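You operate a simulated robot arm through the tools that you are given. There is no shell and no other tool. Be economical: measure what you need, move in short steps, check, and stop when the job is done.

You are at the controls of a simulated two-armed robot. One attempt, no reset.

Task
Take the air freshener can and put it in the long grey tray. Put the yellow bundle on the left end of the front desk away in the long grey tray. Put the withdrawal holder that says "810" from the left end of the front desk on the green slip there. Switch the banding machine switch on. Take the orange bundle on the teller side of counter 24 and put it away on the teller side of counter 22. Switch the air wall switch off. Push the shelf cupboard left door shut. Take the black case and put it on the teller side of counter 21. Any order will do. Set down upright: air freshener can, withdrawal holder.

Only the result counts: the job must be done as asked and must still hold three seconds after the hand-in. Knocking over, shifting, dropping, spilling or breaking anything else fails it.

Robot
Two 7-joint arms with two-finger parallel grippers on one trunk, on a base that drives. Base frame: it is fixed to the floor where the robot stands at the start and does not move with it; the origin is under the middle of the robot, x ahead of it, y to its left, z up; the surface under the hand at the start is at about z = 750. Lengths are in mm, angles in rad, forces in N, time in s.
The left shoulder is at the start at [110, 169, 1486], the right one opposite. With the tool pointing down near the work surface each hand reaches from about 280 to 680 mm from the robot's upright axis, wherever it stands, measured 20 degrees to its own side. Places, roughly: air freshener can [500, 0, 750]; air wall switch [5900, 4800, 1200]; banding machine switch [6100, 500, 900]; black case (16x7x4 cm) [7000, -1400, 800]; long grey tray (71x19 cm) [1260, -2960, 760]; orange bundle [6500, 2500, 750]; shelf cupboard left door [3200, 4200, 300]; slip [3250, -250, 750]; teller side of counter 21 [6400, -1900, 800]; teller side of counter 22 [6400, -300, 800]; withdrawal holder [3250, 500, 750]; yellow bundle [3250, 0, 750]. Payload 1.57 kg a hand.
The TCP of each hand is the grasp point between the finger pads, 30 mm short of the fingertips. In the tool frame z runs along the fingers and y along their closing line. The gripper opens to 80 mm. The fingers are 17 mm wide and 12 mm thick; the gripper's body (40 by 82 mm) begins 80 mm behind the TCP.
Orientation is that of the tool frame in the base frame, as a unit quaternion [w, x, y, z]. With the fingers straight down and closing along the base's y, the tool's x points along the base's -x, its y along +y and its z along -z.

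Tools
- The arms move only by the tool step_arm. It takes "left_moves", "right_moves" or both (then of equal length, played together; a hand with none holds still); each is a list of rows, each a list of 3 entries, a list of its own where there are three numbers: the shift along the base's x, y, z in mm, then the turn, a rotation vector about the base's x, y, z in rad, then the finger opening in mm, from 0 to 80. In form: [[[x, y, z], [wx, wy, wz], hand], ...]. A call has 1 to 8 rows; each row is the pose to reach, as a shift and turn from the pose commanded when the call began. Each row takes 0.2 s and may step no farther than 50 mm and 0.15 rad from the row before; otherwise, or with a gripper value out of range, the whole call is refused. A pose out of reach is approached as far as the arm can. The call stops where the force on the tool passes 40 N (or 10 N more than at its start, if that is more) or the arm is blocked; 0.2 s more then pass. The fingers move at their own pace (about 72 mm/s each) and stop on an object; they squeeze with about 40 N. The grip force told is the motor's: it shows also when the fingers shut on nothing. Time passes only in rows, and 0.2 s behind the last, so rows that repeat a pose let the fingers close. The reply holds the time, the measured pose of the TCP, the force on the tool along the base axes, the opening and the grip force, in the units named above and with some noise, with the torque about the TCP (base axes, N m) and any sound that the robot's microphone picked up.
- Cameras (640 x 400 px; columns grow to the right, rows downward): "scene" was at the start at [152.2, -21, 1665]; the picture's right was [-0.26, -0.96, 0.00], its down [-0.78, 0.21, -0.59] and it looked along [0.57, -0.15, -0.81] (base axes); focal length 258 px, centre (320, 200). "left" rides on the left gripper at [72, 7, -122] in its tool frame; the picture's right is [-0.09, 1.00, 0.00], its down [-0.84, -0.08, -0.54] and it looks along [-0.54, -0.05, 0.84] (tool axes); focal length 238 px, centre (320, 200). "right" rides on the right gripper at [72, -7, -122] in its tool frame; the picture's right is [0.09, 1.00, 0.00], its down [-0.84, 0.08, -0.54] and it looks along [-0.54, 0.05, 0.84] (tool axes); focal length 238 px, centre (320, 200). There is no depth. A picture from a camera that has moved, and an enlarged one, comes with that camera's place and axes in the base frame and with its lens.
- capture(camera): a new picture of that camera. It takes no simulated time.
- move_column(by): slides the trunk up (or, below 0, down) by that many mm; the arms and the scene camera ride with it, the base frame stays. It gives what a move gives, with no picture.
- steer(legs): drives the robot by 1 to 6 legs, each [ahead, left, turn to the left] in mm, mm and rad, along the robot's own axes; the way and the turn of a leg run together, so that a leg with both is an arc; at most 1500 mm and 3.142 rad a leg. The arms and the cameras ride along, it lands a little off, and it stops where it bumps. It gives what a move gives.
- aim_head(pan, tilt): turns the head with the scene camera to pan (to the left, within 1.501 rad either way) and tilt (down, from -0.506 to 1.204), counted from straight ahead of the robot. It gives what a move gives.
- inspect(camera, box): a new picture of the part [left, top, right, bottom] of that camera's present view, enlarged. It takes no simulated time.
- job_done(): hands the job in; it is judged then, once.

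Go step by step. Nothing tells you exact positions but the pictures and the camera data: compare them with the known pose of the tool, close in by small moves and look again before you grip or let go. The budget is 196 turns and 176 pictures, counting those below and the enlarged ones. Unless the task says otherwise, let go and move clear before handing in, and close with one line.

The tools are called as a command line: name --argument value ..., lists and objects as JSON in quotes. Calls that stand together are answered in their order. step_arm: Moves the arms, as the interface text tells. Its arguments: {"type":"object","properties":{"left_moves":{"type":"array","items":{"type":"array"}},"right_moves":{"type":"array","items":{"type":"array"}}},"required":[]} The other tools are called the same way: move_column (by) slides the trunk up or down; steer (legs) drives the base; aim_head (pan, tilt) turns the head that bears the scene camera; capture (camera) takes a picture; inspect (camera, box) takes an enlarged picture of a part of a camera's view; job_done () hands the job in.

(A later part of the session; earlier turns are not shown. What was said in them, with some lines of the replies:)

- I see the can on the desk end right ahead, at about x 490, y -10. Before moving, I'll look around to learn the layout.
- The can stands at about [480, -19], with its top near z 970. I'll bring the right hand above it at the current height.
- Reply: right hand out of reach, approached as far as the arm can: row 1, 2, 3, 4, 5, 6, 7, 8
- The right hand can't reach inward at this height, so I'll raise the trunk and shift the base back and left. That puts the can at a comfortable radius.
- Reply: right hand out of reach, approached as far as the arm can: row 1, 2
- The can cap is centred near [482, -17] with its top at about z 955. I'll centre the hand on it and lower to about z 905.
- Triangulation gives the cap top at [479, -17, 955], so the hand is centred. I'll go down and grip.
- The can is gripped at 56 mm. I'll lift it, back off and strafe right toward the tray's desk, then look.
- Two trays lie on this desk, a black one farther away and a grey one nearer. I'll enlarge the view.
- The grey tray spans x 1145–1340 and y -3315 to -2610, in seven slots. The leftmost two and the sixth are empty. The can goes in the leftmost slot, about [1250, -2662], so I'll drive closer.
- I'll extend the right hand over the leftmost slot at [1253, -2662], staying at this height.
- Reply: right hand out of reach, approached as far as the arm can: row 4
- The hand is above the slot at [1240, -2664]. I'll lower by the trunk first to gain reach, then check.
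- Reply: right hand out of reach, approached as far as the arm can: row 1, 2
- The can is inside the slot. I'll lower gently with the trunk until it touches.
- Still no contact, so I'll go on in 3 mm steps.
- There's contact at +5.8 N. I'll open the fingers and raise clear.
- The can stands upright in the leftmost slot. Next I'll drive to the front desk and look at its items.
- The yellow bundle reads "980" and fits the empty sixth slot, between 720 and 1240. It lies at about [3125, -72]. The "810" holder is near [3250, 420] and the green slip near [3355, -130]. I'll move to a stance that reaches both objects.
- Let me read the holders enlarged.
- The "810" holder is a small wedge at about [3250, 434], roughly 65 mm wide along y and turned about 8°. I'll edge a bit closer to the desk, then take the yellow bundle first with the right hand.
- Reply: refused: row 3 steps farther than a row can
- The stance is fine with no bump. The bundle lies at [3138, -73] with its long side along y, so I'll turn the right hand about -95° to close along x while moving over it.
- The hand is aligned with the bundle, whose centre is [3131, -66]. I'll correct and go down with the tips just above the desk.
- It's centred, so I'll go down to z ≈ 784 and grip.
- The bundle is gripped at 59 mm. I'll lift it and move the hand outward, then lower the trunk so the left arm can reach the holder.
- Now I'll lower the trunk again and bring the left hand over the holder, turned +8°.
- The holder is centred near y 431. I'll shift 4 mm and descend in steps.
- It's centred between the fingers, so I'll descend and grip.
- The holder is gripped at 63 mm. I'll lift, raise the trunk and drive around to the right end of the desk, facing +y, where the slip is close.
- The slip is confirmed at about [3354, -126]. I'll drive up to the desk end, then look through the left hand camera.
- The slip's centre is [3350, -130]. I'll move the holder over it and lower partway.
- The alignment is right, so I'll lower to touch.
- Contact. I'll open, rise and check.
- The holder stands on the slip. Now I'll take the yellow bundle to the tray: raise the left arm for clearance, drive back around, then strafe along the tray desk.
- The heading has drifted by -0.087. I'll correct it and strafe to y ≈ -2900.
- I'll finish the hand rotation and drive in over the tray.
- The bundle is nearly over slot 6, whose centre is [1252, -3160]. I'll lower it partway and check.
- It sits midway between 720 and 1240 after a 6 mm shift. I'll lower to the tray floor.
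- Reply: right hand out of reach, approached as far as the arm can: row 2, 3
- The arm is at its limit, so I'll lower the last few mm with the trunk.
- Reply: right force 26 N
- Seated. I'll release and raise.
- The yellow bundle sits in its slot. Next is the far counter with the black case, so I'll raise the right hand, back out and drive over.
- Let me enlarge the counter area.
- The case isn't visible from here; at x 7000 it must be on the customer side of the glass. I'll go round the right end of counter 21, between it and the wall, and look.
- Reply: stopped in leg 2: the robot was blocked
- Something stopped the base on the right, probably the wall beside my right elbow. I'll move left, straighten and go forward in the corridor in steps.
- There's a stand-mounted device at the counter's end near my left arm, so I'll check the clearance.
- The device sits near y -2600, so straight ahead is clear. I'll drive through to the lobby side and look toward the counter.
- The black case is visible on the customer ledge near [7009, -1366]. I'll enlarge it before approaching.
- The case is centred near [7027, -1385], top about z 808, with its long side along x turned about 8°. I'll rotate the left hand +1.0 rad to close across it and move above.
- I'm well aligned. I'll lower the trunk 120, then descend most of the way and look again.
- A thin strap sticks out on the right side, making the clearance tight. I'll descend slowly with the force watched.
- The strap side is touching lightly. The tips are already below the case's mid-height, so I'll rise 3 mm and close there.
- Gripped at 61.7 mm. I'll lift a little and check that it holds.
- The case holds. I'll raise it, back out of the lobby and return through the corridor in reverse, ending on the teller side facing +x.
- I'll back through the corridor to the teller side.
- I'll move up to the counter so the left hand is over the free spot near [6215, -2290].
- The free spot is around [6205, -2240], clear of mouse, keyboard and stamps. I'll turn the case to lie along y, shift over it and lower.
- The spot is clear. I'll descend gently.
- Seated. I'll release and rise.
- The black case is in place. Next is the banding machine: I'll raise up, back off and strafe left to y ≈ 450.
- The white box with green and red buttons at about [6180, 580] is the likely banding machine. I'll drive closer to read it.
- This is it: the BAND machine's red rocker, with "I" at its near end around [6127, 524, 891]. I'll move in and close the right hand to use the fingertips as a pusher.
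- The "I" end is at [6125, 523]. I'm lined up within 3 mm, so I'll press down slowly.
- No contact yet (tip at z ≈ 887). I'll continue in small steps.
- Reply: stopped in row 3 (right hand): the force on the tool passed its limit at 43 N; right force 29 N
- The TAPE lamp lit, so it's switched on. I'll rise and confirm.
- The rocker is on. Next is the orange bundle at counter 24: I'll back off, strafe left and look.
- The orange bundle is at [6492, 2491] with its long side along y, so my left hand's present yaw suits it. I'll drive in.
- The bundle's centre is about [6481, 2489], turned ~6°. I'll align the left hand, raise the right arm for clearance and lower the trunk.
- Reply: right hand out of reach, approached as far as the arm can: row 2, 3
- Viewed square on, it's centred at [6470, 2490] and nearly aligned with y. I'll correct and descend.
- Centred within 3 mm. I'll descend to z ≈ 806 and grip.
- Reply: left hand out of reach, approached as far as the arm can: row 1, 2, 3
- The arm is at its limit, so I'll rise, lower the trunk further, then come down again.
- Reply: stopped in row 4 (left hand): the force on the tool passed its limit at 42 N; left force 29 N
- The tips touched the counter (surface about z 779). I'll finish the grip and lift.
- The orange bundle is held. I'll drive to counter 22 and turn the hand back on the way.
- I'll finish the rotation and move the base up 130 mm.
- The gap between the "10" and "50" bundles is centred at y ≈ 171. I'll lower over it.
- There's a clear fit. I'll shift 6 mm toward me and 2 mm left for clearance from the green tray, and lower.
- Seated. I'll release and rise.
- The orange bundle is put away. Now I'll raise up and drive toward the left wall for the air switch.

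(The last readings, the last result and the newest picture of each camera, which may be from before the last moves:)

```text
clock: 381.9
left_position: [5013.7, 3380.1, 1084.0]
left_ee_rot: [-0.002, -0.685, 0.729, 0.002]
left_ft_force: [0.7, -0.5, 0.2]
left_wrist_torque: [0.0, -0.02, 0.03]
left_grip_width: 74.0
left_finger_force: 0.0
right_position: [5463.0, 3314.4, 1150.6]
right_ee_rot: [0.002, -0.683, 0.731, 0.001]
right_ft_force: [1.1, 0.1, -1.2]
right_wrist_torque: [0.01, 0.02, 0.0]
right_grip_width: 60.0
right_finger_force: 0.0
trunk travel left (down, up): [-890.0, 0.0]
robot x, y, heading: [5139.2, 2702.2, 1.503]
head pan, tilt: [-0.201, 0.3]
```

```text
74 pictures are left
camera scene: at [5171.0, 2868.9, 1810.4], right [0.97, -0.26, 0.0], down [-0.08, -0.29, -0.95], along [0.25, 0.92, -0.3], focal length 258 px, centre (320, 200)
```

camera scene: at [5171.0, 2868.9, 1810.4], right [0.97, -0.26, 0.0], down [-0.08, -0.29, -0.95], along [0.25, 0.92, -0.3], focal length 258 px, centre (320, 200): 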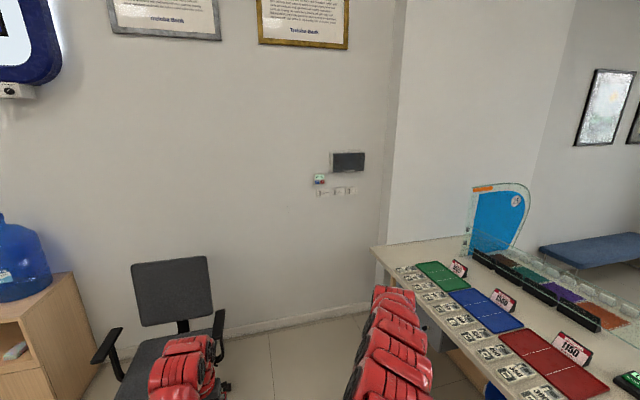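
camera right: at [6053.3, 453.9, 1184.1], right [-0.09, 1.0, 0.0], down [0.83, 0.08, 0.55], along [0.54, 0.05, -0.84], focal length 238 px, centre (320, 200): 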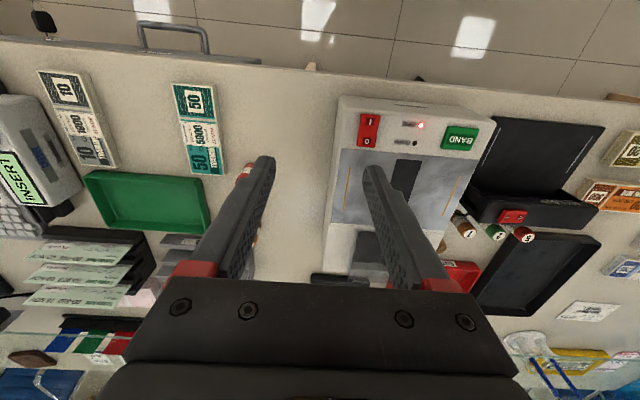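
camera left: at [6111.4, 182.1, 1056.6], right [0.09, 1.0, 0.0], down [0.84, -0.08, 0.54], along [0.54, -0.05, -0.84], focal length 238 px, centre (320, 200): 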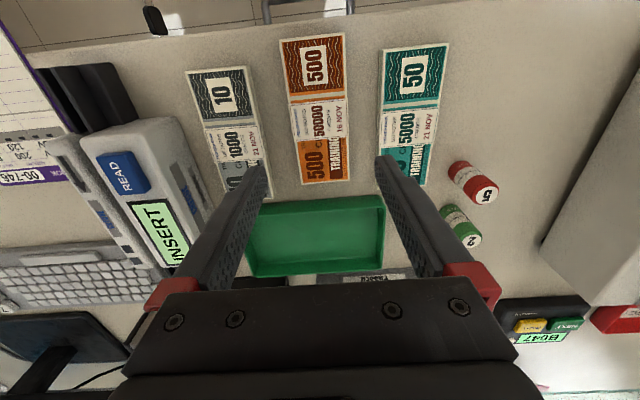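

inspect --camera "scene" --box '[300, 140, 380, 210]'

aim_head --pan 0.3 --tilt 0.6

capture --camera "scene"

```text
5.71 times, centred on (340, 175) of scene
camera zoom: at [5171.0, 2868.9, 1810.4], right [0.97, -0.26, 0.0], down [-0.08, -0.29, -0.95], along [0.25, 0.92, -0.3], focal length 1474 px, centre (206, 343)
```

zoom: 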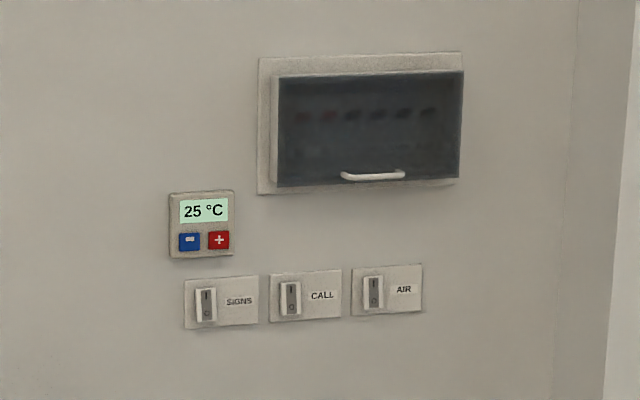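

```text
clock: 382.8
left_position: [5013.9, 3381.1, 1083.5]
left_ee_rot: [-0.002, -0.685, 0.728, 0.001]
left_ft_force: [-0.4, -0.7, -0.3]
left_wrist_torque: [0.01, -0.01, -0.02]
left_grip_width: 74.0
left_finger_force: 0.0
right_position: [5462.4, 3315.9, 1151.1]
right_ee_rot: [0.001, -0.682, 0.731, 0.002]
right_ft_force: [0.0, -0.4, 0.0]
right_wrist_torque: [-0.02, 0.01, -0.01]
right_grip_width: 60.1
right_finger_force: 0.0
trunk travel left (down, up): [-890.0, 0.0]
robot x, y, heading: [5140.7, 2701.2, 1.51]
head pan, tilt: [0.3, 0.6]
```

```text
72 pictures are left
camera scene: at [5126.1, 2864.8, 1783.1], right [0.97, 0.23, 0.0], down [0.13, -0.55, -0.83], along [-0.19, 0.8, -0.56], focal length 258 px, centre (320, 200)
```

scene: 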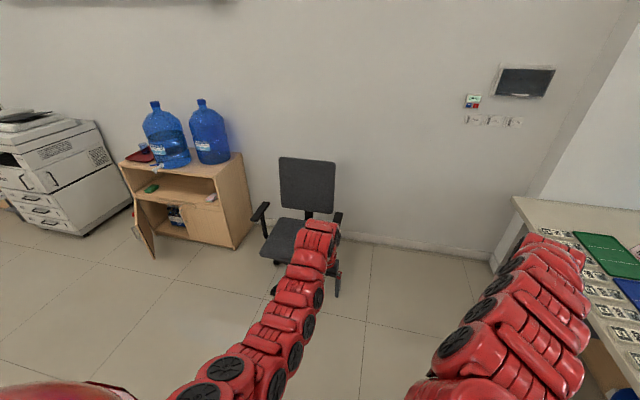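

The AIR switch is the rightmost of three wall rockers, at about [5947, 4800, 1240], with "O" at the bottom. I'll drive near and then tilt the right hand to point at the wall.

steer --legs '[[0, 0, 0.062], [700, -530, 0]]'

step_arm --right_moves '[[[0, 10, 0], [0.145, 0, 0], 20], [[0, 20, 0], [0.29, 0, 0], 0], [[0, 30, 0], [0.435, 0, 0], 0], [[0, 40, 5], [0.58, 0, 0], 0], [[0, 50, 10], [0.725, 0, 0], 0], [[0, 60, 15], [0.87, 0, 0], 0], [[0, 70, 20], [1.015, 0, 0], 0], [[0, 80, 25], [1.16, 0, 0], 0]]'

aim_head --pan -0.25 --tilt 0.4

capture --camera "scene"

```text
clock: 387.9
left_position: [5497.6, 4081.5, 1084.6]
left_ee_rot: [0.002, 0.712, -0.702, -0.001]
left_ft_force: [0.9, -0.4, 1.0]
left_wrist_torque: [-0.03, -0.04, 0.02]
left_grip_width: 74.3
left_finger_force: 0.1
right_position: [5949.3, 4051.6, 1150.2]
right_ee_rot: [-0.001, 0.71, -0.704, -0.001]
right_ft_force: [0.3, 0.1, -0.5]
right_wrist_torque: [0.0, -0.01, 0.0]
right_grip_width: 59.9
right_finger_force: 0.0
trunk travel left (down, up): [-890.0, 0.0]
robot x, y, heading: [5675.7, 3411.6, 1.584]
head pan, tilt: [0.3, 0.6]
```

```text
clock: 389.7
left_position: [5497.2, 4081.4, 1083.7]
left_ee_rot: [0.0, 0.712, -0.702, -0.001]
left_ft_force: [0.0, 0.0, -0.2]
left_wrist_torque: [0.01, -0.01, -0.01]
left_grip_width: 74.1
left_finger_force: 0.0
right_position: [5959.0, 4219.2, 1150.4]
right_ee_rot: [-0.391, 0.593, -0.588, -0.387]
right_ft_force: [-0.1, 0.8, 0.5]
right_wrist_torque: [-0.05, 0.02, -0.02]
right_grip_width: 0.0
right_finger_force: 21.8
right hand out of reach, approached as far as the arm can: row 1, 2, 3, 4, 5, 6, 7, 8
trunk travel left (down, up): [-890.0, 0.0]
robot x, y, heading: [5669.6, 3409.9, 1.588]
head pan, tilt: [0.3, 0.6]
```

```text
clock: 390.7
left_position: [5496.3, 4082.6, 1083.8]
left_ee_rot: [0.001, 0.712, -0.702, -0.001]
left_ft_force: [0.6, 0.3, -0.5]
left_wrist_torque: [-0.02, 0.0, -0.01]
left_grip_width: 73.9
left_finger_force: 0.1
right_position: [5958.0, 4219.0, 1149.8]
right_ee_rot: [-0.389, 0.594, -0.589, -0.386]
right_ft_force: [0.8, -0.9, 0.4]
right_wrist_torque: [0.01, -0.01, -0.03]
right_grip_width: 0.0
right_finger_force: 21.0
trunk travel left (down, up): [-890.0, 0.0]
robot x, y, heading: [5677.5, 3414.7, 1.584]
head pan, tilt: [-0.25, 0.4]
```

```text
71 pictures are left
camera scene: at [5695.8, 3582.1, 1801.2], right [0.97, -0.23, 0.0], down [-0.09, -0.38, -0.92], along [0.22, 0.9, -0.39], focal length 258 px, centre (320, 200)
```

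scene: 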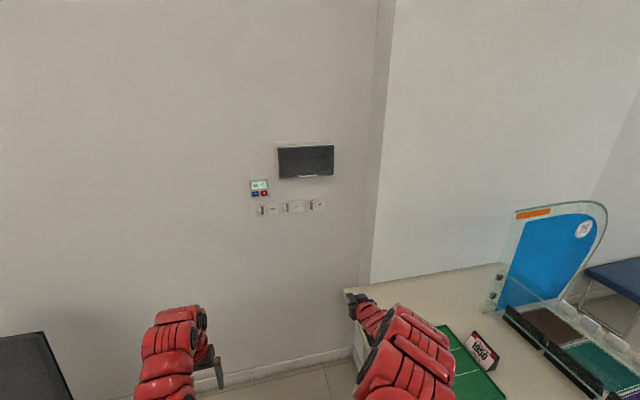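

step_arm --right_moves '[[[0, 10, 15], [0.14, 0, 0], 0], [[0, 20, 30], [0.28, 0, 0], 0], [[0, 30, 45], [0.41, 0, 0], 0], [[0, 30, 60], [0.41, 0, 0], 0]]'

inspect --camera "scene" --box '[240, 130, 380, 230]'

capture --camera "right"

```text
clock: 391.7
left_position: [5497.4, 4080.9, 1084.9]
left_ee_rot: [0.0, 0.713, -0.702, -0.001]
left_ft_force: [0.1, 0.9, -0.2]
left_wrist_torque: [0.02, -0.04, -0.02]
left_grip_width: 74.0
left_finger_force: 0.0
right_position: [5956.8, 4249.4, 1210.0]
right_ee_rot: [0.503, -0.5, 0.498, 0.499]
right_ft_force: [-0.4, 0.7, 0.5]
right_wrist_torque: [0.01, 0.01, -0.04]
right_grip_width: 0.0
right_finger_force: 21.6
trunk travel left (down, up): [-890.0, 0.0]
robot x, y, heading: [5677.2, 3414.4, 1.581]
head pan, tilt: [-0.25, 0.4]
```

```text
4.00 times, centred on (310, 180) of scene
camera zoom: at [5695.7, 3581.2, 1801.4], right [0.97, -0.24, 0.0], down [-0.09, -0.38, -0.92], along [0.22, 0.9, -0.39], focal length 1032 px, centre (360, 280)
```

zoom: 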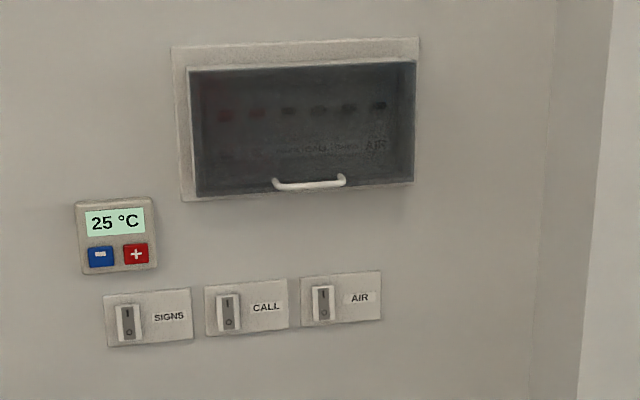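

```text
69 pictures are left
camera right: at [5965.3, 4128.5, 1136.3], right [-0.99, 0.0, -0.1], down [-0.08, -0.55, 0.83], along [-0.05, 0.84, 0.54], focal length 238 px, centre (320, 200)
```

right: 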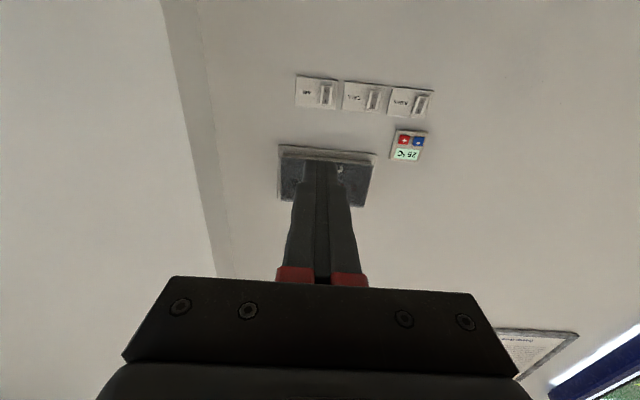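

I'll drive forward 400 to bring the fingertips close to the wall, then re-measure the rocker from the hand camera.

steer --legs '[[400, 10, -0.012]]'

capture --camera "right"

capture --camera "scene"

```text
clock: 394.2
left_position: [5496.6, 4494.5, 1083.8]
left_ee_rot: [-0.001, -0.707, 0.708, 0.0]
left_ft_force: [-0.4, 0.1, 0.8]
left_wrist_torque: [-0.02, 0.02, 0.02]
left_grip_width: 73.8
left_finger_force: 0.2
right_position: [5959.2, 4655.4, 1209.9]
right_ee_rot: [0.507, -0.497, 0.502, 0.495]
right_ft_force: [0.1, -0.1, -0.5]
right_wrist_torque: [-0.02, 0.01, -0.02]
right_grip_width: 0.2
right_finger_force: 21.4
trunk travel left (down, up): [-890.0, 0.0]
robot x, y, heading: [5662.0, 3825.1, 1.568]
head pan, tilt: [-0.25, 0.4]
```

```text
68 pictures are left
camera right: at [5964.9, 4533.8, 1136.1], right [-0.99, 0.01, -0.1], down [-0.09, -0.54, 0.83], along [-0.04, 0.84, 0.54], focal length 238 px, centre (320, 200)
```

right: 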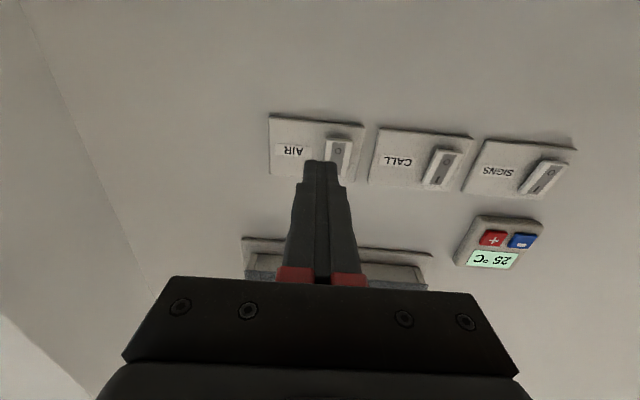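

```text
67 pictures are left
camera scene: at [5687.1, 3990.8, 1801.4], right [0.97, -0.25, 0.0], down [-0.1, -0.38, -0.92], along [0.23, 0.89, -0.39], focal length 258 px, centre (320, 200)
```

scene: 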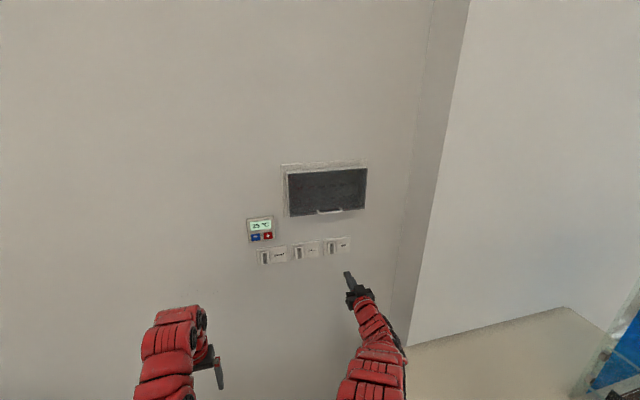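

inspect --camera "right" --box '[250, 90, 410, 210]'

inspect --camera "scene" --box '[290, 220, 390, 310]'

```text
3.33 times, centred on (330, 150) of right
camera zoom: at [5964.9, 4533.8, 1136.1], right [-0.99, 0.01, -0.1], down [-0.09, -0.54, 0.83], along [-0.04, 0.84, 0.54], focal length 794 px, centre (287, 367)
```

zoom: 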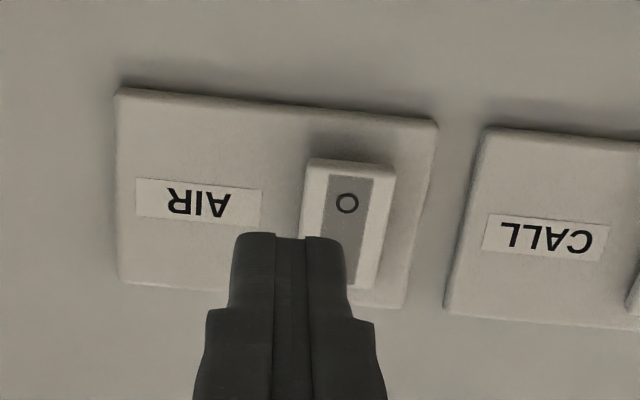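

```text
4.44 times, centred on (340, 265) of scene
camera zoom: at [5687.1, 3990.8, 1801.4], right [0.97, -0.25, 0.0], down [-0.1, -0.38, -0.92], along [0.23, 0.89, -0.39], focal length 1146 px, centre (231, -89)
```

zoom: 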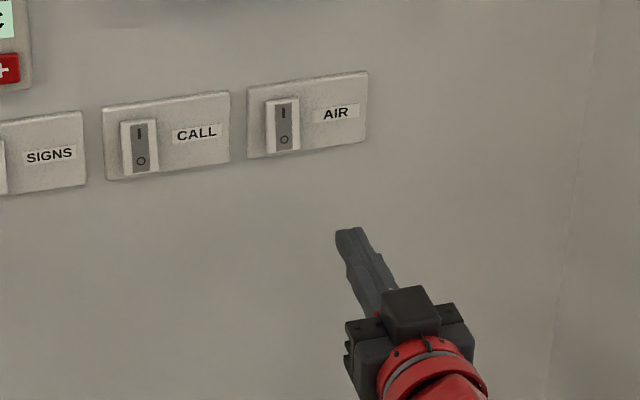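

The "O" lies at about [5940, 4783, 1231]. I'll align the closed fingertips to it and approach.

step_arm --right_moves '[[[-10, 10, 10], [0, 0, 0], 0], [[-19, 20, 19], [0, 0, 0], 0], [[-19, 45, 19], [0, 0, 0], 0], [[-19, 65, 19], [0, 0, 0], 0]]'

inspect --camera "right" --box '[240, 90, 400, 210]'

inspect --camera "scene" --box '[290, 220, 390, 310]'

```text
clock: 395.2
left_position: [5494.6, 4495.3, 1084.3]
left_ee_rot: [0.002, 0.707, -0.707, -0.002]
left_ft_force: [0.3, 1.1, 0.5]
left_wrist_torque: [0.04, -0.01, 0.0]
left_grip_width: 74.0
left_finger_force: 0.1
right_position: [5939.4, 4720.0, 1226.7]
right_ee_rot: [0.505, -0.497, 0.502, 0.496]
right_ft_force: [1.0, -0.1, -0.2]
right_wrist_torque: [0.0, -0.01, 0.04]
right_grip_width: 0.4
right_finger_force: 20.9
trunk travel left (down, up): [-890.0, 0.0]
robot x, y, heading: [5662.2, 3823.6, 1.573]
head pan, tilt: [-0.25, 0.4]
```

```text
3.33 times, centred on (320, 150) of right
camera zoom: at [5946.4, 4599.2, 1153.5], right [-1.0, 0.02, -0.1], down [-0.09, -0.54, 0.84], along [-0.04, 0.84, 0.54], focal length 794 px, centre (320, 367)
```

zoom: 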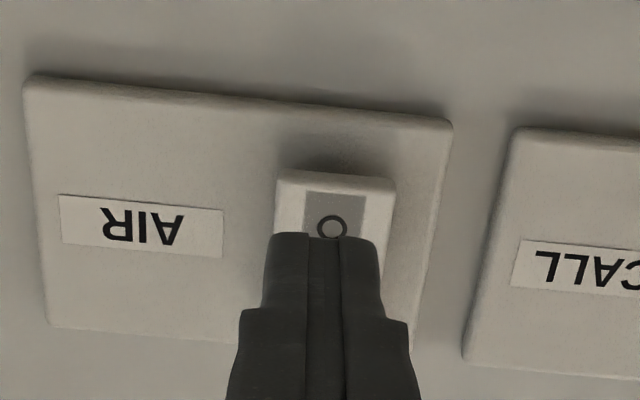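

```text
4.44 times, centred on (340, 265) of scene
camera zoom: at [5688.3, 3992.6, 1801.2], right [0.97, -0.25, 0.0], down [-0.1, -0.38, -0.92], along [0.23, 0.89, -0.39], focal length 1146 px, centre (231, -89)
```

zoom: 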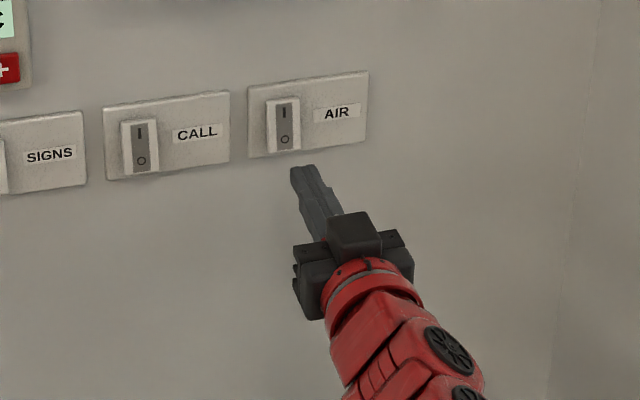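

It's aligned within 2 mm. I'll press gently.

step_arm --right_moves '[[[0, 15, 2], [0, 0, 0], 0], [[0, 25, 2], [0, 0, 0], 0], [[0, 30, 2], [0, 0, 0], 0], [[0, 34, 2], [0, 0, 0], 0], [[0, 37, 2], [0, 0, 0], 0], [[0, 40, 2], [0, 0, 0], 0], [[0, 43, 2], [0, 0, 0], 0]]'

inspect --camera "right" --box '[240, 90, 400, 210]'

```text
clock: 396.8
left_position: [5496.2, 4496.1, 1083.0]
left_ee_rot: [-0.002, -0.707, 0.708, 0.001]
left_ft_force: [-0.3, 0.1, 0.4]
left_wrist_torque: [0.0, -0.01, -0.02]
left_grip_width: 73.9
left_finger_force: 0.0
right_position: [5940.5, 4750.0, 1230.0]
right_ee_rot: [0.505, -0.498, 0.501, 0.496]
right_ft_force: [0.0, 0.0, -0.6]
right_wrist_torque: [-0.01, -0.02, 0.02]
right_grip_width: 0.0
right_finger_force: 21.4
right hand out of reach, approached as far as the arm can: row 4, 5, 6, 7
trunk travel left (down, up): [-890.0, 0.0]
robot x, y, heading: [5665.2, 3823.7, 1.569]
head pan, tilt: [-0.25, 0.4]
```

```text
3.33 times, centred on (320, 150) of right
camera zoom: at [5946.3, 4629.7, 1156.5], right [-0.99, 0.02, -0.1], down [-0.09, -0.54, 0.83], along [-0.04, 0.84, 0.54], focal length 794 px, centre (320, 367)
```

zoom: 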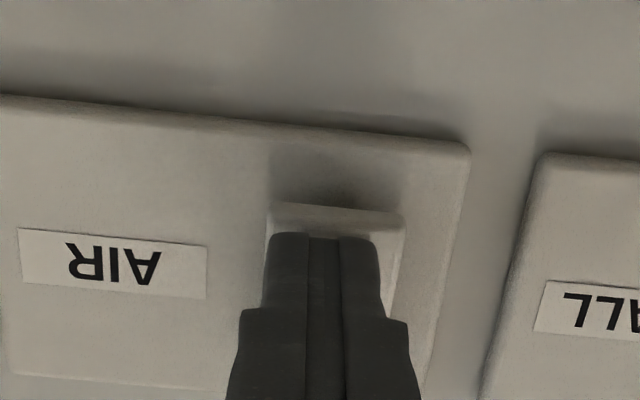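

The arm is at its reach limit. I'll retract 50, drive the base 70 closer and press again.

step_arm --right_moves '[[[0, -25, 0], [0, 0, 0], 0], [[0, -60, 0], [0, 0, 0], 0], [[0, -100, 0], [0, 0, 0], 0]]'

steer --legs '[[70, 0, 0]]'

inspect --camera "right" --box '[240, 90, 400, 210]'

```text
clock: 397.6
left_position: [5496.3, 4493.4, 1085.3]
left_ee_rot: [-0.001, -0.706, 0.708, 0.001]
left_ft_force: [0.7, 0.4, -0.3]
left_wrist_torque: [0.03, 0.01, 0.0]
left_grip_width: 73.9
left_finger_force: 0.1
right_position: [5942.1, 4647.6, 1230.5]
right_ee_rot: [0.509, -0.498, 0.5, 0.493]
right_ft_force: [0.5, 0.4, 0.0]
right_wrist_torque: [-0.01, -0.01, 0.03]
right_grip_width: 0.2
right_finger_force: 21.1
trunk travel left (down, up): [-890.0, 0.0]
robot x, y, heading: [5663.1, 3822.0, 1.569]
head pan, tilt: [-0.25, 0.4]
```

```text
clock: 398.6
left_position: [5496.6, 4560.1, 1086.6]
left_ee_rot: [-0.001, -0.707, 0.707, 0.002]
left_ft_force: [0.3, -0.7, 0.3]
left_wrist_torque: [0.04, -0.01, 0.04]
left_grip_width: 74.3
left_finger_force: 0.0
right_position: [5940.2, 4717.3, 1231.6]
right_ee_rot: [0.507, -0.497, 0.501, 0.496]
right_ft_force: [-0.4, 0.2, 0.8]
right_wrist_torque: [-0.02, 0.03, -0.02]
right_grip_width: 0.2
right_finger_force: 21.2
trunk travel left (down, up): [-890.0, 0.0]
robot x, y, heading: [5659.2, 3893.1, 1.564]
head pan, tilt: [-0.25, 0.4]
```

```text
3.33 times, centred on (320, 150) of right
camera zoom: at [5945.9, 4594.5, 1158.8], right [-0.99, 0.02, -0.1], down [-0.09, -0.55, 0.83], along [-0.04, 0.84, 0.54], focal length 794 px, centre (320, 367)
```

zoom: 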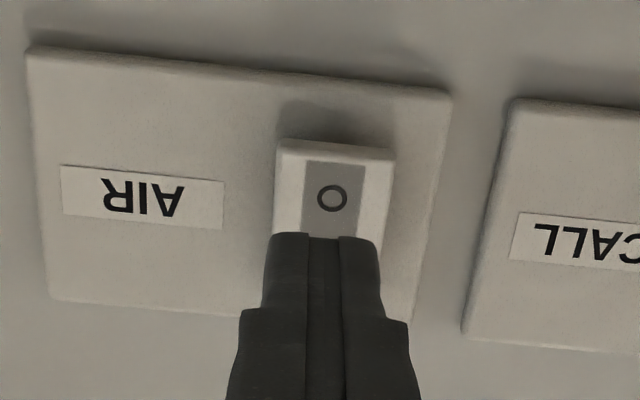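

step_arm --right_moves '[[[-1, 15, -3], [0, 0, 0], 0], [[-1, 25, -3], [0, 0, 0], 0], [[-1, 30, -3], [0, 0, 0], 0], [[-1, 34, -3], [0, 0, 0], 0], [[-1, 38, -3], [0, 0, 0], 0], [[-1, 42, -3], [0, 0, 0], 0], [[-1, 45, -3], [0, 0, 0], 0]]'

inspect --camera "right" --box '[240, 90, 400, 210]'

```text
clock: 400.2
left_position: [5496.2, 4561.1, 1085.3]
left_ee_rot: [0.0, -0.706, 0.708, 0.002]
left_ft_force: [-0.1, 0.0, -0.1]
left_wrist_torque: [0.02, 0.04, 0.02]
left_grip_width: 73.7
left_finger_force: 0.1
right_position: [5940.1, 4761.5, 1227.2]
right_ee_rot: [0.507, -0.498, 0.501, 0.495]
right_ft_force: [-3.2, -15.8, -7.8]
right_wrist_torque: [-0.07, -0.01, 0.12]
right_grip_width: 0.0
right_finger_force: 21.7
trunk travel left (down, up): [-890.0, 0.0]
robot x, y, heading: [5662.7, 3893.5, 1.566]
head pan, tilt: [-0.25, 0.4]
heard: click
```

```text
3.33 times, centred on (320, 150) of right
camera zoom: at [5945.5, 4639.5, 1153.4], right [-0.99, 0.01, -0.1], down [-0.09, -0.54, 0.83], along [-0.04, 0.84, 0.54], focal length 794 px, centre (320, 367)
```

zoom: 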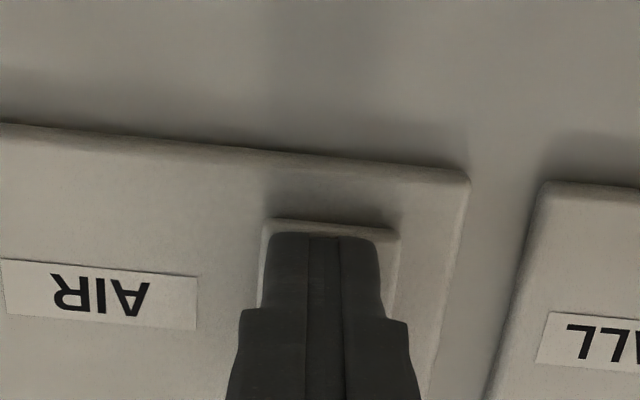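

A click. I'll retract and verify.

step_arm --right_moves '[[[0, -30, 0], [0, 0, 0], 0], [[0, -75, 0], [0, 0, 0], 0], [[0, -120, 0], [0, 0, 0], 0]]'

steer --legs '[[-450, 0, 0]]'

inspect --camera "scene" --box '[240, 130, 380, 230]'

```text
clock: 401.0
left_position: [5496.5, 4562.7, 1084.1]
left_ee_rot: [-0.001, -0.707, 0.708, 0.001]
left_ft_force: [-0.6, -0.4, 0.1]
left_wrist_torque: [0.04, 0.06, 0.0]
left_grip_width: 73.9
left_finger_force: 0.1
right_position: [5939.3, 4642.0, 1228.3]
right_ee_rot: [0.507, -0.497, 0.501, 0.495]
right_ft_force: [0.1, -0.4, -0.8]
right_wrist_torque: [-0.03, -0.06, 0.0]
right_grip_width: 0.2
right_finger_force: 21.3
trunk travel left (down, up): [-890.0, 0.0]
robot x, y, heading: [5663.3, 3890.1, 1.568]
head pan, tilt: [-0.25, 0.4]
```

```text
clock: 403.8
left_position: [5497.3, 4109.7, 1083.2]
left_ee_rot: [-0.002, -0.705, 0.709, 0.0]
left_ft_force: [-0.4, 0.0, 0.1]
left_wrist_torque: [0.01, -0.01, 0.02]
left_grip_width: 74.1
left_finger_force: 0.1
right_position: [5940.8, 4187.3, 1227.2]
right_ee_rot: [0.508, -0.497, 0.502, 0.493]
right_ft_force: [-0.9, -0.3, 0.2]
right_wrist_torque: [0.06, 0.0, -0.01]
right_grip_width: 0.1
right_finger_force: 21.4
trunk travel left (down, up): [-890.0, 0.0]
robot x, y, heading: [5659.3, 3438.5, 1.558]
head pan, tilt: [-0.25, 0.4]
```

```text
4.00 times, centred on (310, 180) of scene
camera zoom: at [5685.4, 3606.4, 1801.1], right [0.97, -0.26, 0.0], down [-0.1, -0.38, -0.92], along [0.24, 0.89, -0.39], focal length 1032 px, centre (360, 280)
```

zoom: 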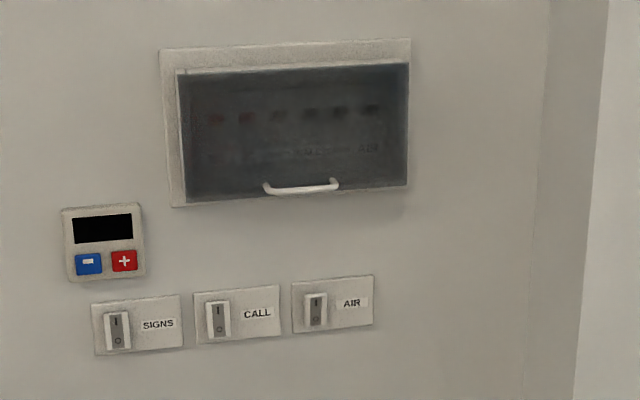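

The air display went dark, so that switch is off. Last is the cupboard door: I'll back off, strafe left and look at it.

steer --legs '[[-450, 0, 0.013], [0, 1500, 0], [0, 300, 0]]'

aim_head --pan 0.2 --tilt 0.65

capture --camera "scene"

```text
clock: 415.1
left_position: [3709.8, 3684.0, 1085.8]
left_ee_rot: [-0.001, -0.702, 0.712, 0.001]
left_ft_force: [0.2, -0.5, 0.7]
left_wrist_torque: [0.02, 0.02, -0.01]
left_grip_width: 74.2
left_finger_force: 0.0
right_position: [4154.8, 3759.3, 1227.7]
right_ee_rot: [0.51, -0.493, 0.506, 0.491]
right_ft_force: [-0.1, 0.0, -0.6]
right_wrist_torque: [-0.01, -0.02, 0.01]
right_grip_width: 0.2
right_finger_force: 21.5
trunk travel left (down, up): [-890.0, 0.0]
robot x, y, heading: [3867.4, 3012.5, 1.552]
head pan, tilt: [-0.25, 0.4]
```

```text
clock: 416.0
left_position: [3708.7, 3684.4, 1083.6]
left_ee_rot: [-0.001, -0.702, 0.713, 0.001]
left_ft_force: [-0.2, 0.2, -0.1]
left_wrist_torque: [-0.05, -0.01, 0.0]
left_grip_width: 74.0
left_finger_force: 0.1
right_position: [4154.8, 3758.1, 1228.6]
right_ee_rot: [0.51, -0.494, 0.505, 0.491]
right_ft_force: [-0.5, -0.3, 0.0]
right_wrist_torque: [0.01, 0.0, 0.01]
right_grip_width: 0.0
right_finger_force: 21.0
trunk travel left (down, up): [-890.0, 0.0]
robot x, y, heading: [3865.5, 3009.9, 1.551]
head pan, tilt: [0.201, 0.649]
```

```text
58 pictures are left
camera scene: at [3853.8, 3174.4, 1778.8], right [0.98, 0.18, 0.0], down [0.11, -0.59, -0.8], along [-0.15, 0.78, -0.6], focal length 258 px, centre (320, 200)
```

scene: 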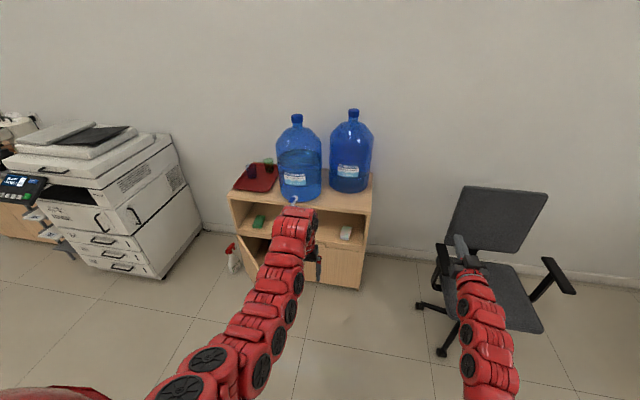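

inspect --camera "scene" --box '[200, 160, 390, 310]'

capture --camera "left"

```text
2.67 times, centred on (295, 235) of scene
camera zoom: at [3853.8, 3174.4, 1778.8], right [0.98, 0.18, 0.0], down [0.11, -0.59, -0.8], along [-0.15, 0.78, -0.6], focal length 688 px, centre (387, 107)
```

zoom: 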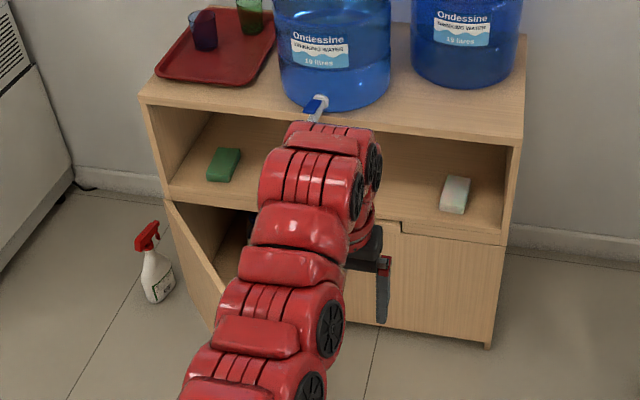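

```text
56 pictures are left
camera left: at [3701.4, 3613.0, 1206.7], right [-0.99, 0.11, 0.0], down [0.09, 0.84, 0.54], along [0.06, 0.54, -0.84], focal length 238 px, centre (320, 200)
```

left: 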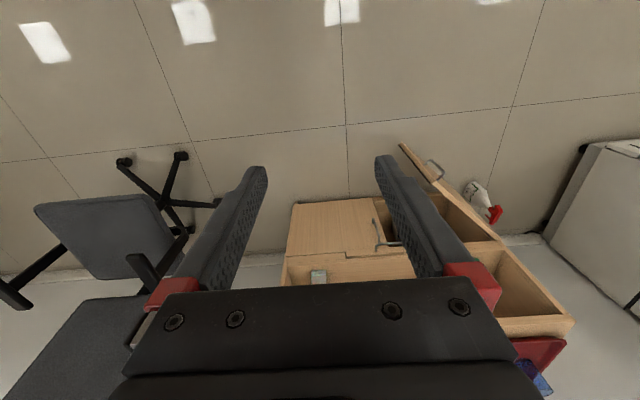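

inspect --camera "left" --box '[360, 110, 580, 290]'

```text
2.22 times, centred on (470, 200) of left
camera zoom: at [3701.4, 3613.0, 1206.7], right [-0.99, 0.11, 0.0], down [0.09, 0.84, 0.54], along [0.06, 0.54, -0.84], focal length 530 px, centre (-13, 200)
```

zoom: 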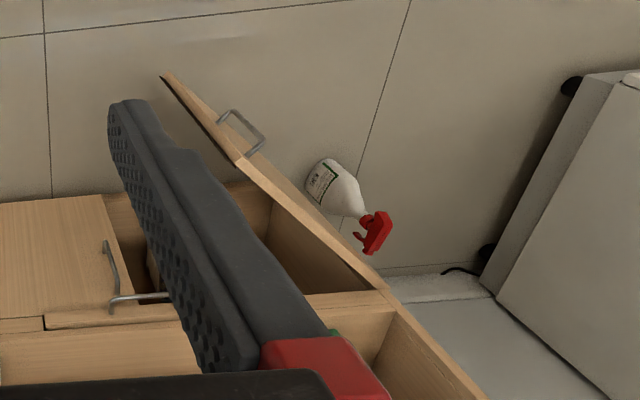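

The left door is open about 45°, hinged near [3012, 4395] and 455 mm wide, with a vertical handle near its free edge. I'll push it at x ≈ 3220 with the right fingers, which are already horizontal. First I line up and lower the trunk.

steer --legs '[[0, 925, 0.02]]'

move_column --by -550

step_arm --left_moves '[[[0, 5, 40], [0, 0, 0], 74], [[0, 10, 80], [0, 0, 0], 74], [[0, 10, 100], [0, 0, 0], 74]]'

aim_head --pan -0.2 --tilt 0.5

capture --camera "scene"

```text
clock: 420.9
left_position: [2776.1, 3696.6, 1082.6]
left_ee_rot: [-0.001, -0.703, 0.711, 0.001]
left_ft_force: [0.3, -0.9, 0.3]
left_wrist_torque: [-0.01, 0.01, 0.02]
left_grip_width: 73.9
left_finger_force: 0.1
right_position: [3220.4, 3772.9, 1228.1]
right_ee_rot: [0.509, -0.495, 0.503, 0.492]
right_ft_force: [0.3, 0.7, -0.4]
right_wrist_torque: [0.01, -0.02, 0.0]
right_grip_width: 0.0
right_finger_force: 21.1
trunk travel left (down, up): [-890.0, 0.0]
robot x, y, heading: [2938.2, 3021.1, 1.56]
head pan, tilt: [0.201, 0.649]
```

```text
refused: -550 is not a number from -400 to 400
```

```text
clock: 421.7
left_position: [2774.5, 3706.4, 1183.5]
left_ee_rot: [-0.002, -0.703, 0.711, 0.001]
left_ft_force: [-0.3, 0.3, -0.8]
left_wrist_torque: [0.02, -0.03, -0.02]
left_grip_width: 74.0
left_finger_force: 0.1
right_position: [3221.0, 3773.7, 1228.7]
right_ee_rot: [0.509, -0.496, 0.503, 0.493]
right_ft_force: [0.3, 0.3, -0.5]
right_wrist_torque: [0.04, 0.01, -0.01]
right_grip_width: 0.0
right_finger_force: 21.1
trunk travel left (down, up): [-890.0, 0.0]
robot x, y, heading: [2938.7, 3028.0, 1.562]
head pan, tilt: [0.201, 0.649]
```

```text
clock: 422.6
left_position: [2775.3, 3706.0, 1184.5]
left_ee_rot: [-0.002, -0.703, 0.711, 0.001]
left_ft_force: [-0.5, 0.0, -0.1]
left_wrist_torque: [0.0, 0.0, -0.04]
left_grip_width: 74.0
left_finger_force: 0.0
right_position: [3220.6, 3772.8, 1227.8]
right_ee_rot: [0.508, -0.495, 0.504, 0.493]
right_ft_force: [0.4, 0.6, -0.7]
right_wrist_torque: [-0.03, 0.03, -0.08]
right_grip_width: 0.2
right_finger_force: 21.4
trunk travel left (down, up): [-890.0, 0.0]
robot x, y, heading: [2936.9, 3026.5, 1.556]
head pan, tilt: [-0.201, 0.499]
```

```text
54 pictures are left
camera scene: at [2958.5, 3191.4, 1792.1], right [0.98, -0.21, 0.0], down [-0.1, -0.47, -0.88], along [0.18, 0.86, -0.48], focal length 258 px, centre (320, 200)
```

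scene: 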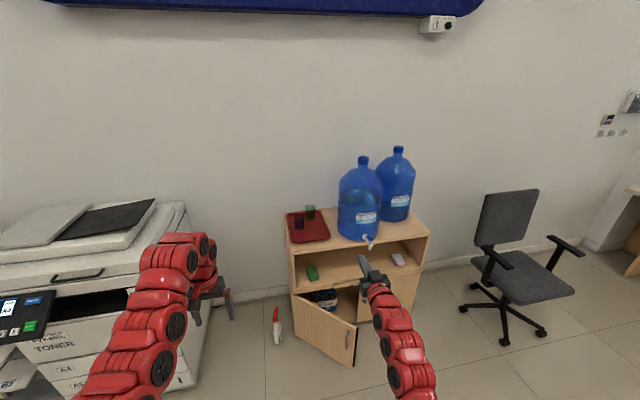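

The view is clear. I'll lower the trunk in two steps.

move_column --by -400

move_column --by -400

capture --camera "right"

capture --camera "scene"

```text
clock: 426.4
left_position: [2776.1, 3705.9, 783.8]
left_ee_rot: [-0.002, -0.703, 0.711, 0.001]
left_ft_force: [0.2, 0.4, 0.0]
left_wrist_torque: [-0.01, -0.06, -0.01]
left_grip_width: 73.9
left_finger_force: 0.1
right_position: [3220.3, 3772.5, 827.6]
right_ee_rot: [0.509, -0.495, 0.504, 0.492]
right_ft_force: [0.2, 0.3, 0.1]
right_wrist_torque: [-0.03, 0.0, 0.01]
right_grip_width: 0.1
right_finger_force: 21.0
trunk travel left (down, up): [-490.0, 400.0]
robot x, y, heading: [2937.8, 3023.2, 1.559]
head pan, tilt: [-0.201, 0.499]
```

```text
clock: 430.2
left_position: [2775.7, 3706.1, 383.6]
left_ee_rot: [-0.001, -0.703, 0.711, 0.001]
left_ft_force: [-0.2, -0.5, 0.1]
left_wrist_torque: [0.03, 0.03, -0.01]
left_grip_width: 73.9
left_finger_force: 0.1
right_position: [3220.6, 3773.7, 428.3]
right_ee_rot: [0.509, -0.495, 0.503, 0.493]
right_ft_force: [-0.8, 0.0, 0.3]
right_wrist_torque: [0.04, 0.0, 0.03]
right_grip_width: 0.0
right_finger_force: 20.7
trunk travel left (down, up): [-90.0, 800.0]
robot x, y, heading: [2940.6, 3023.1, 1.559]
head pan, tilt: [-0.201, 0.499]
```

```text
53 pictures are left
camera right: at [3225.2, 3651.8, 354.4], right [-0.99, 0.02, -0.1], down [-0.1, -0.54, 0.83], along [-0.03, 0.84, 0.54], focal length 238 px, centre (320, 200)
```

right: 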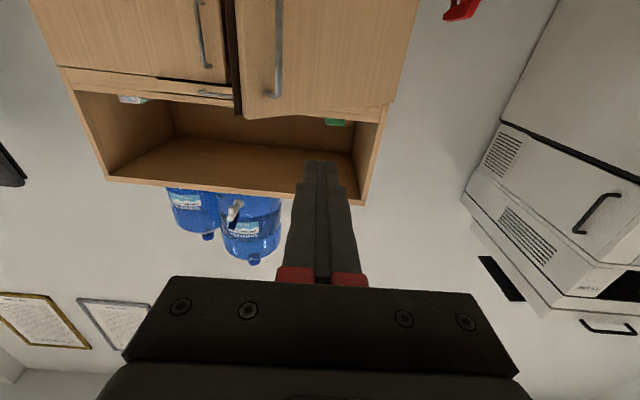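

```text
52 pictures are left
camera scene: at [2958.6, 3191.2, 992.1], right [0.98, -0.21, 0.0], down [-0.1, -0.47, -0.88], along [0.19, 0.86, -0.48], focal length 258 px, centre (320, 200)
```

scene: 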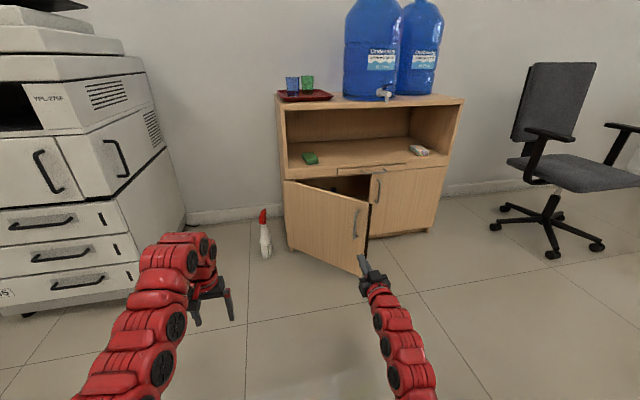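

I'll lower 60 more, so the fingertips are at z ≈ 368, and drive up to just short of the door.

move_column --by -60

steer --legs '[[325, 0, 0.01]]'

capture --camera "right"

capture --camera "scene"

```text
clock: 431.2
left_position: [2775.5, 3707.3, 323.8]
left_ee_rot: [-0.001, -0.703, 0.711, 0.001]
left_ft_force: [0.0, -0.5, 0.0]
left_wrist_torque: [0.05, 0.02, 0.03]
left_grip_width: 73.9
left_finger_force: 0.0
right_position: [3220.4, 3772.7, 369.0]
right_ee_rot: [0.509, -0.495, 0.503, 0.492]
right_ft_force: [0.7, -0.1, 0.4]
right_wrist_torque: [0.02, 0.01, -0.02]
right_grip_width: 0.0
right_finger_force: 21.5
trunk travel left (down, up): [-30.0, 860.0]
robot x, y, heading: [2938.7, 3019.7, 1.552]
head pan, tilt: [-0.201, 0.499]
```

```text
clock: 433.4
left_position: [2774.8, 4033.2, 323.6]
left_ee_rot: [-0.001, -0.705, 0.709, 0.001]
left_ft_force: [-0.4, -0.2, -0.5]
left_wrist_torque: [-0.01, 0.0, 0.01]
left_grip_width: 73.9
left_finger_force: 0.1
right_position: [3220.0, 4101.5, 369.0]
right_ee_rot: [0.507, -0.497, 0.502, 0.494]
right_ft_force: [-0.8, -0.6, 0.0]
right_wrist_torque: [-0.02, -0.04, 0.02]
right_grip_width: 0.0
right_finger_force: 21.1
trunk travel left (down, up): [-30.0, 860.0]
robot x, y, heading: [2938.8, 3349.3, 1.56]
head pan, tilt: [-0.201, 0.499]
```

```text
51 pictures are left
camera right: at [3225.1, 3980.0, 294.4], right [-0.99, 0.02, -0.1], down [-0.09, -0.54, 0.83], along [-0.04, 0.84, 0.54], focal length 238 px, centre (320, 200)
```

right: 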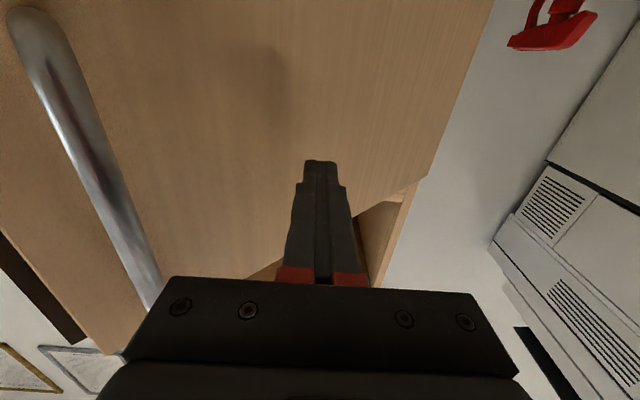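

```text
50 pictures are left
camera scene: at [2960.8, 3518.0, 932.1], right [0.98, -0.21, 0.0], down [-0.1, -0.47, -0.88], along [0.18, 0.86, -0.48], focal length 258 px, centre (320, 200)
```

scene: 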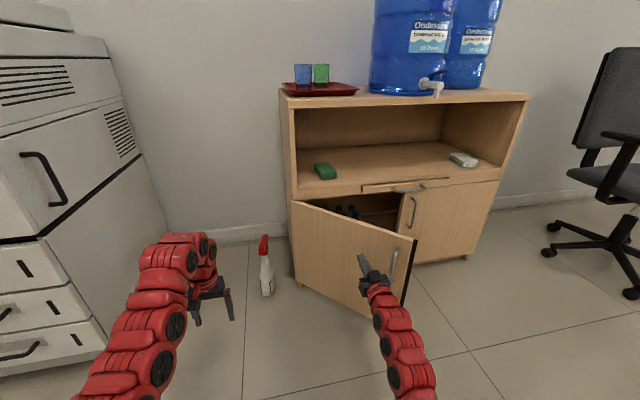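

The fingertips are right in front of the door, with the handle just to their right. I'll shift 30 mm left and push.

step_arm --right_moves '[[[-30, 0, 0], [0, 0, 0], 0], [[-35, 30, 0], [0, 0, 0], 0], [[-35, 60, 0], [0, 0, 0], 0], [[-35, 90, 0], [0, 0, 0], 0], [[-35, 120, 0], [0, 0, 0], 0], [[-35, 145, 0], [0, 0, 0], 0], [[-35, 165, 0], [0, 0, 0], 0]]'

capture --camera "scene"

```text
clock: 435.0
left_position: [2775.3, 4032.5, 324.8]
left_ee_rot: [-0.001, -0.706, 0.709, 0.001]
left_ft_force: [-0.2, 0.0, 0.9]
left_wrist_torque: [-0.03, 0.02, -0.03]
left_grip_width: 74.0
left_finger_force: 0.1
right_position: [3177.8, 4257.8, 363.9]
right_ee_rot: [-0.5, 0.506, -0.498, -0.496]
right_ft_force: [0.2, -0.2, 0.6]
right_wrist_torque: [-0.05, -0.01, 0.03]
right_grip_width: 0.0
right_finger_force: 21.1
right hand out of reach, approached as far as the arm can: row 6, 7
trunk travel left (down, up): [-30.0, 860.0]
robot x, y, heading: [2940.3, 3350.4, 1.564]
head pan, tilt: [-0.201, 0.499]
```

```text
49 pictures are left
camera scene: at [2960.9, 3518.1, 932.1], right [0.98, -0.21, 0.0], down [-0.1, -0.47, -0.88], along [0.18, 0.86, -0.48], focal length 258 px, centre (320, 200)
```

scene: 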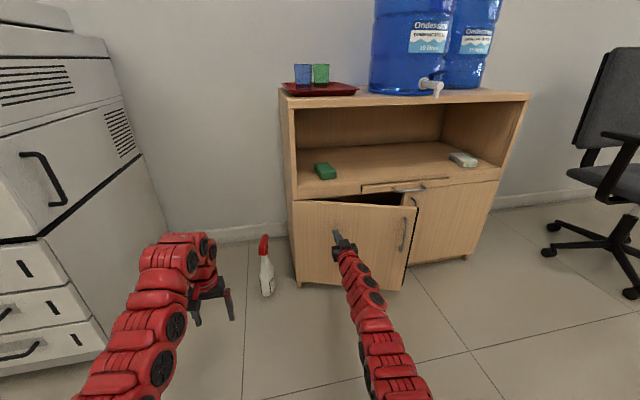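

The door is closing. I'll retract 80, drive up 110 and push again.

step_arm --right_moves '[[[10, -40, 3], [0, 0, 0], 0], [[20, -90, 4], [0, 0, 0], 0]]'

steer --legs '[[110, 0, 0]]'

step_arm --right_moves '[[[0, 20, 0], [0, 0, 0], 0], [[0, 40, 0], [0, 0, 0], 0], [[0, 60, 0], [0, 0, 0], 0], [[0, 75, 0], [0, 0, 0], 0], [[0, 90, 0], [0, 0, 0], 0]]'

capture --camera "scene"

```text
refused: row 2 steps farther than a row can; nothing moved
```

```text
clock: 436.1
left_position: [2779.0, 4104.8, 326.0]
left_ee_rot: [-0.002, -0.703, 0.711, 0.001]
left_ft_force: [-0.6, 0.8, 1.2]
left_wrist_torque: [0.0, -0.01, 0.01]
left_grip_width: 73.9
left_finger_force: 0.0
right_position: [3179.9, 4324.7, 364.4]
right_ee_rot: [-0.499, 0.504, -0.495, -0.502]
right_ft_force: [-1.6, -28.7, 17.2]
right_wrist_torque: [0.41, -0.09, -0.08]
right_grip_width: 0.1
right_finger_force: 21.4
trunk travel left (down, up): [-30.0, 860.0]
robot x, y, heading: [2944.3, 3423.1, 1.555]
head pan, tilt: [-0.201, 0.499]
stopped in leg 1: the force on the tool passed its limit at 557 N (the readings are from after the stop); the commanded pose is now the measured one
```

```text
clock: 436.3
left_position: [2780.9, 4105.4, 322.6]
left_ee_rot: [-0.002, -0.703, 0.711, 0.001]
left_ft_force: [-0.1, -0.2, 0.5]
left_wrist_torque: [0.01, -0.01, 0.02]
left_grip_width: 74.1
left_finger_force: 0.0
right_position: [3179.1, 4326.6, 364.3]
right_ee_rot: [-0.497, 0.507, -0.491, -0.505]
right_ft_force: [-3.2, -26.1, 9.8]
right_wrist_torque: [0.2, -0.09, -0.1]
right_grip_width: 0.0
right_finger_force: 21.2
trunk travel left (down, up): [-30.0, 860.0]
robot x, y, heading: [2937.7, 3423.9, 1.553]
head pan, tilt: [-0.201, 0.499]
stopped in row 1 (right hand): the force on the tool passed its limit at 98 N (the readings are from after the stop); the commanded pose is now the measured one
```

```text
48 pictures are left
camera scene: at [2962.2, 3588.0, 932.3], right [0.98, -0.21, 0.0], down [-0.1, -0.47, -0.88], along [0.19, 0.86, -0.48], focal length 258 px, centre (320, 200)
```

scene: 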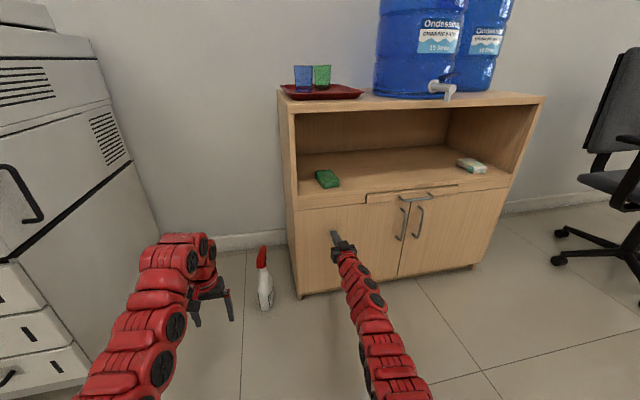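

The door has shut, though the base drive pushed harder than planned. I'll retract and inspect.

step_arm --right_moves '[[[0, -30, 0], [0, 0, 0], 0], [[0, -70, 0], [0, 0, 0], 0], [[5, -105, 0], [0, 0, 0], 0]]'

steer --legs '[[-350, 0, 0]]'

inspect --camera "scene" --box '[220, 0, 500, 280]'

```text
clock: 437.1
left_position: [2779.8, 4105.2, 322.6]
left_ee_rot: [-0.003, -0.703, 0.711, 0.0]
left_ft_force: [0.1, 0.5, -0.5]
left_wrist_torque: [-0.01, -0.06, 0.0]
left_grip_width: 74.2
left_finger_force: 0.1
right_position: [3174.1, 4227.4, 347.2]
right_ee_rot: [-0.484, 0.522, -0.491, -0.503]
right_ft_force: [0.1, -0.8, 0.6]
right_wrist_torque: [0.02, -0.02, 0.01]
right_grip_width: 0.0
right_finger_force: 21.0
right hand out of reach, approached as far as the arm can: row 3
trunk travel left (down, up): [-30.0, 860.0]
robot x, y, heading: [2939.3, 3422.3, 1.551]
head pan, tilt: [-0.201, 0.499]
```

```text
clock: 439.4
left_position: [2774.7, 3756.9, 322.1]
left_ee_rot: [-0.003, -0.703, 0.711, -0.001]
left_ft_force: [0.6, -0.2, 0.0]
left_wrist_torque: [0.0, -0.02, 0.02]
left_grip_width: 74.0
left_finger_force: 0.0
right_position: [3171.5, 3880.0, 345.5]
right_ee_rot: [-0.482, 0.522, -0.493, -0.502]
right_ft_force: [0.1, -0.5, 0.6]
right_wrist_torque: [0.01, 0.02, -0.01]
right_grip_width: 0.0
right_finger_force: 21.9
trunk travel left (down, up): [-30.0, 860.0]
robot x, y, heading: [2936.9, 3077.1, 1.554]
head pan, tilt: [-0.201, 0.499]
```

```text
1.43 times, centred on (360, 140) of scene
camera zoom: at [2957.5, 3242.7, 932.1], right [0.98, -0.22, 0.0], down [-0.1, -0.47, -0.88], along [0.19, 0.86, -0.48], focal length 368 px, centre (263, 286)
```

zoom: 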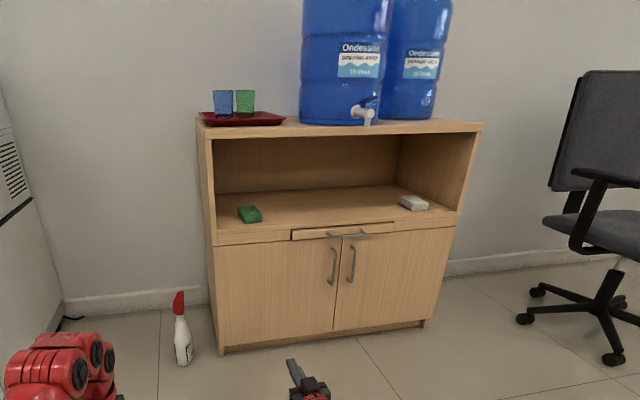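

The cupboard's left door is shut and nothing around it has moved. All eight jobs have been done and checked by picture, so I'm handing in.

job_done

```text
The job is handed in.
```

All eight tasks are done and handed in; the one rough spot was the cupboard door, which shut but took a brief hard push (a 557 N force spike), with nothing nearby seen to move.
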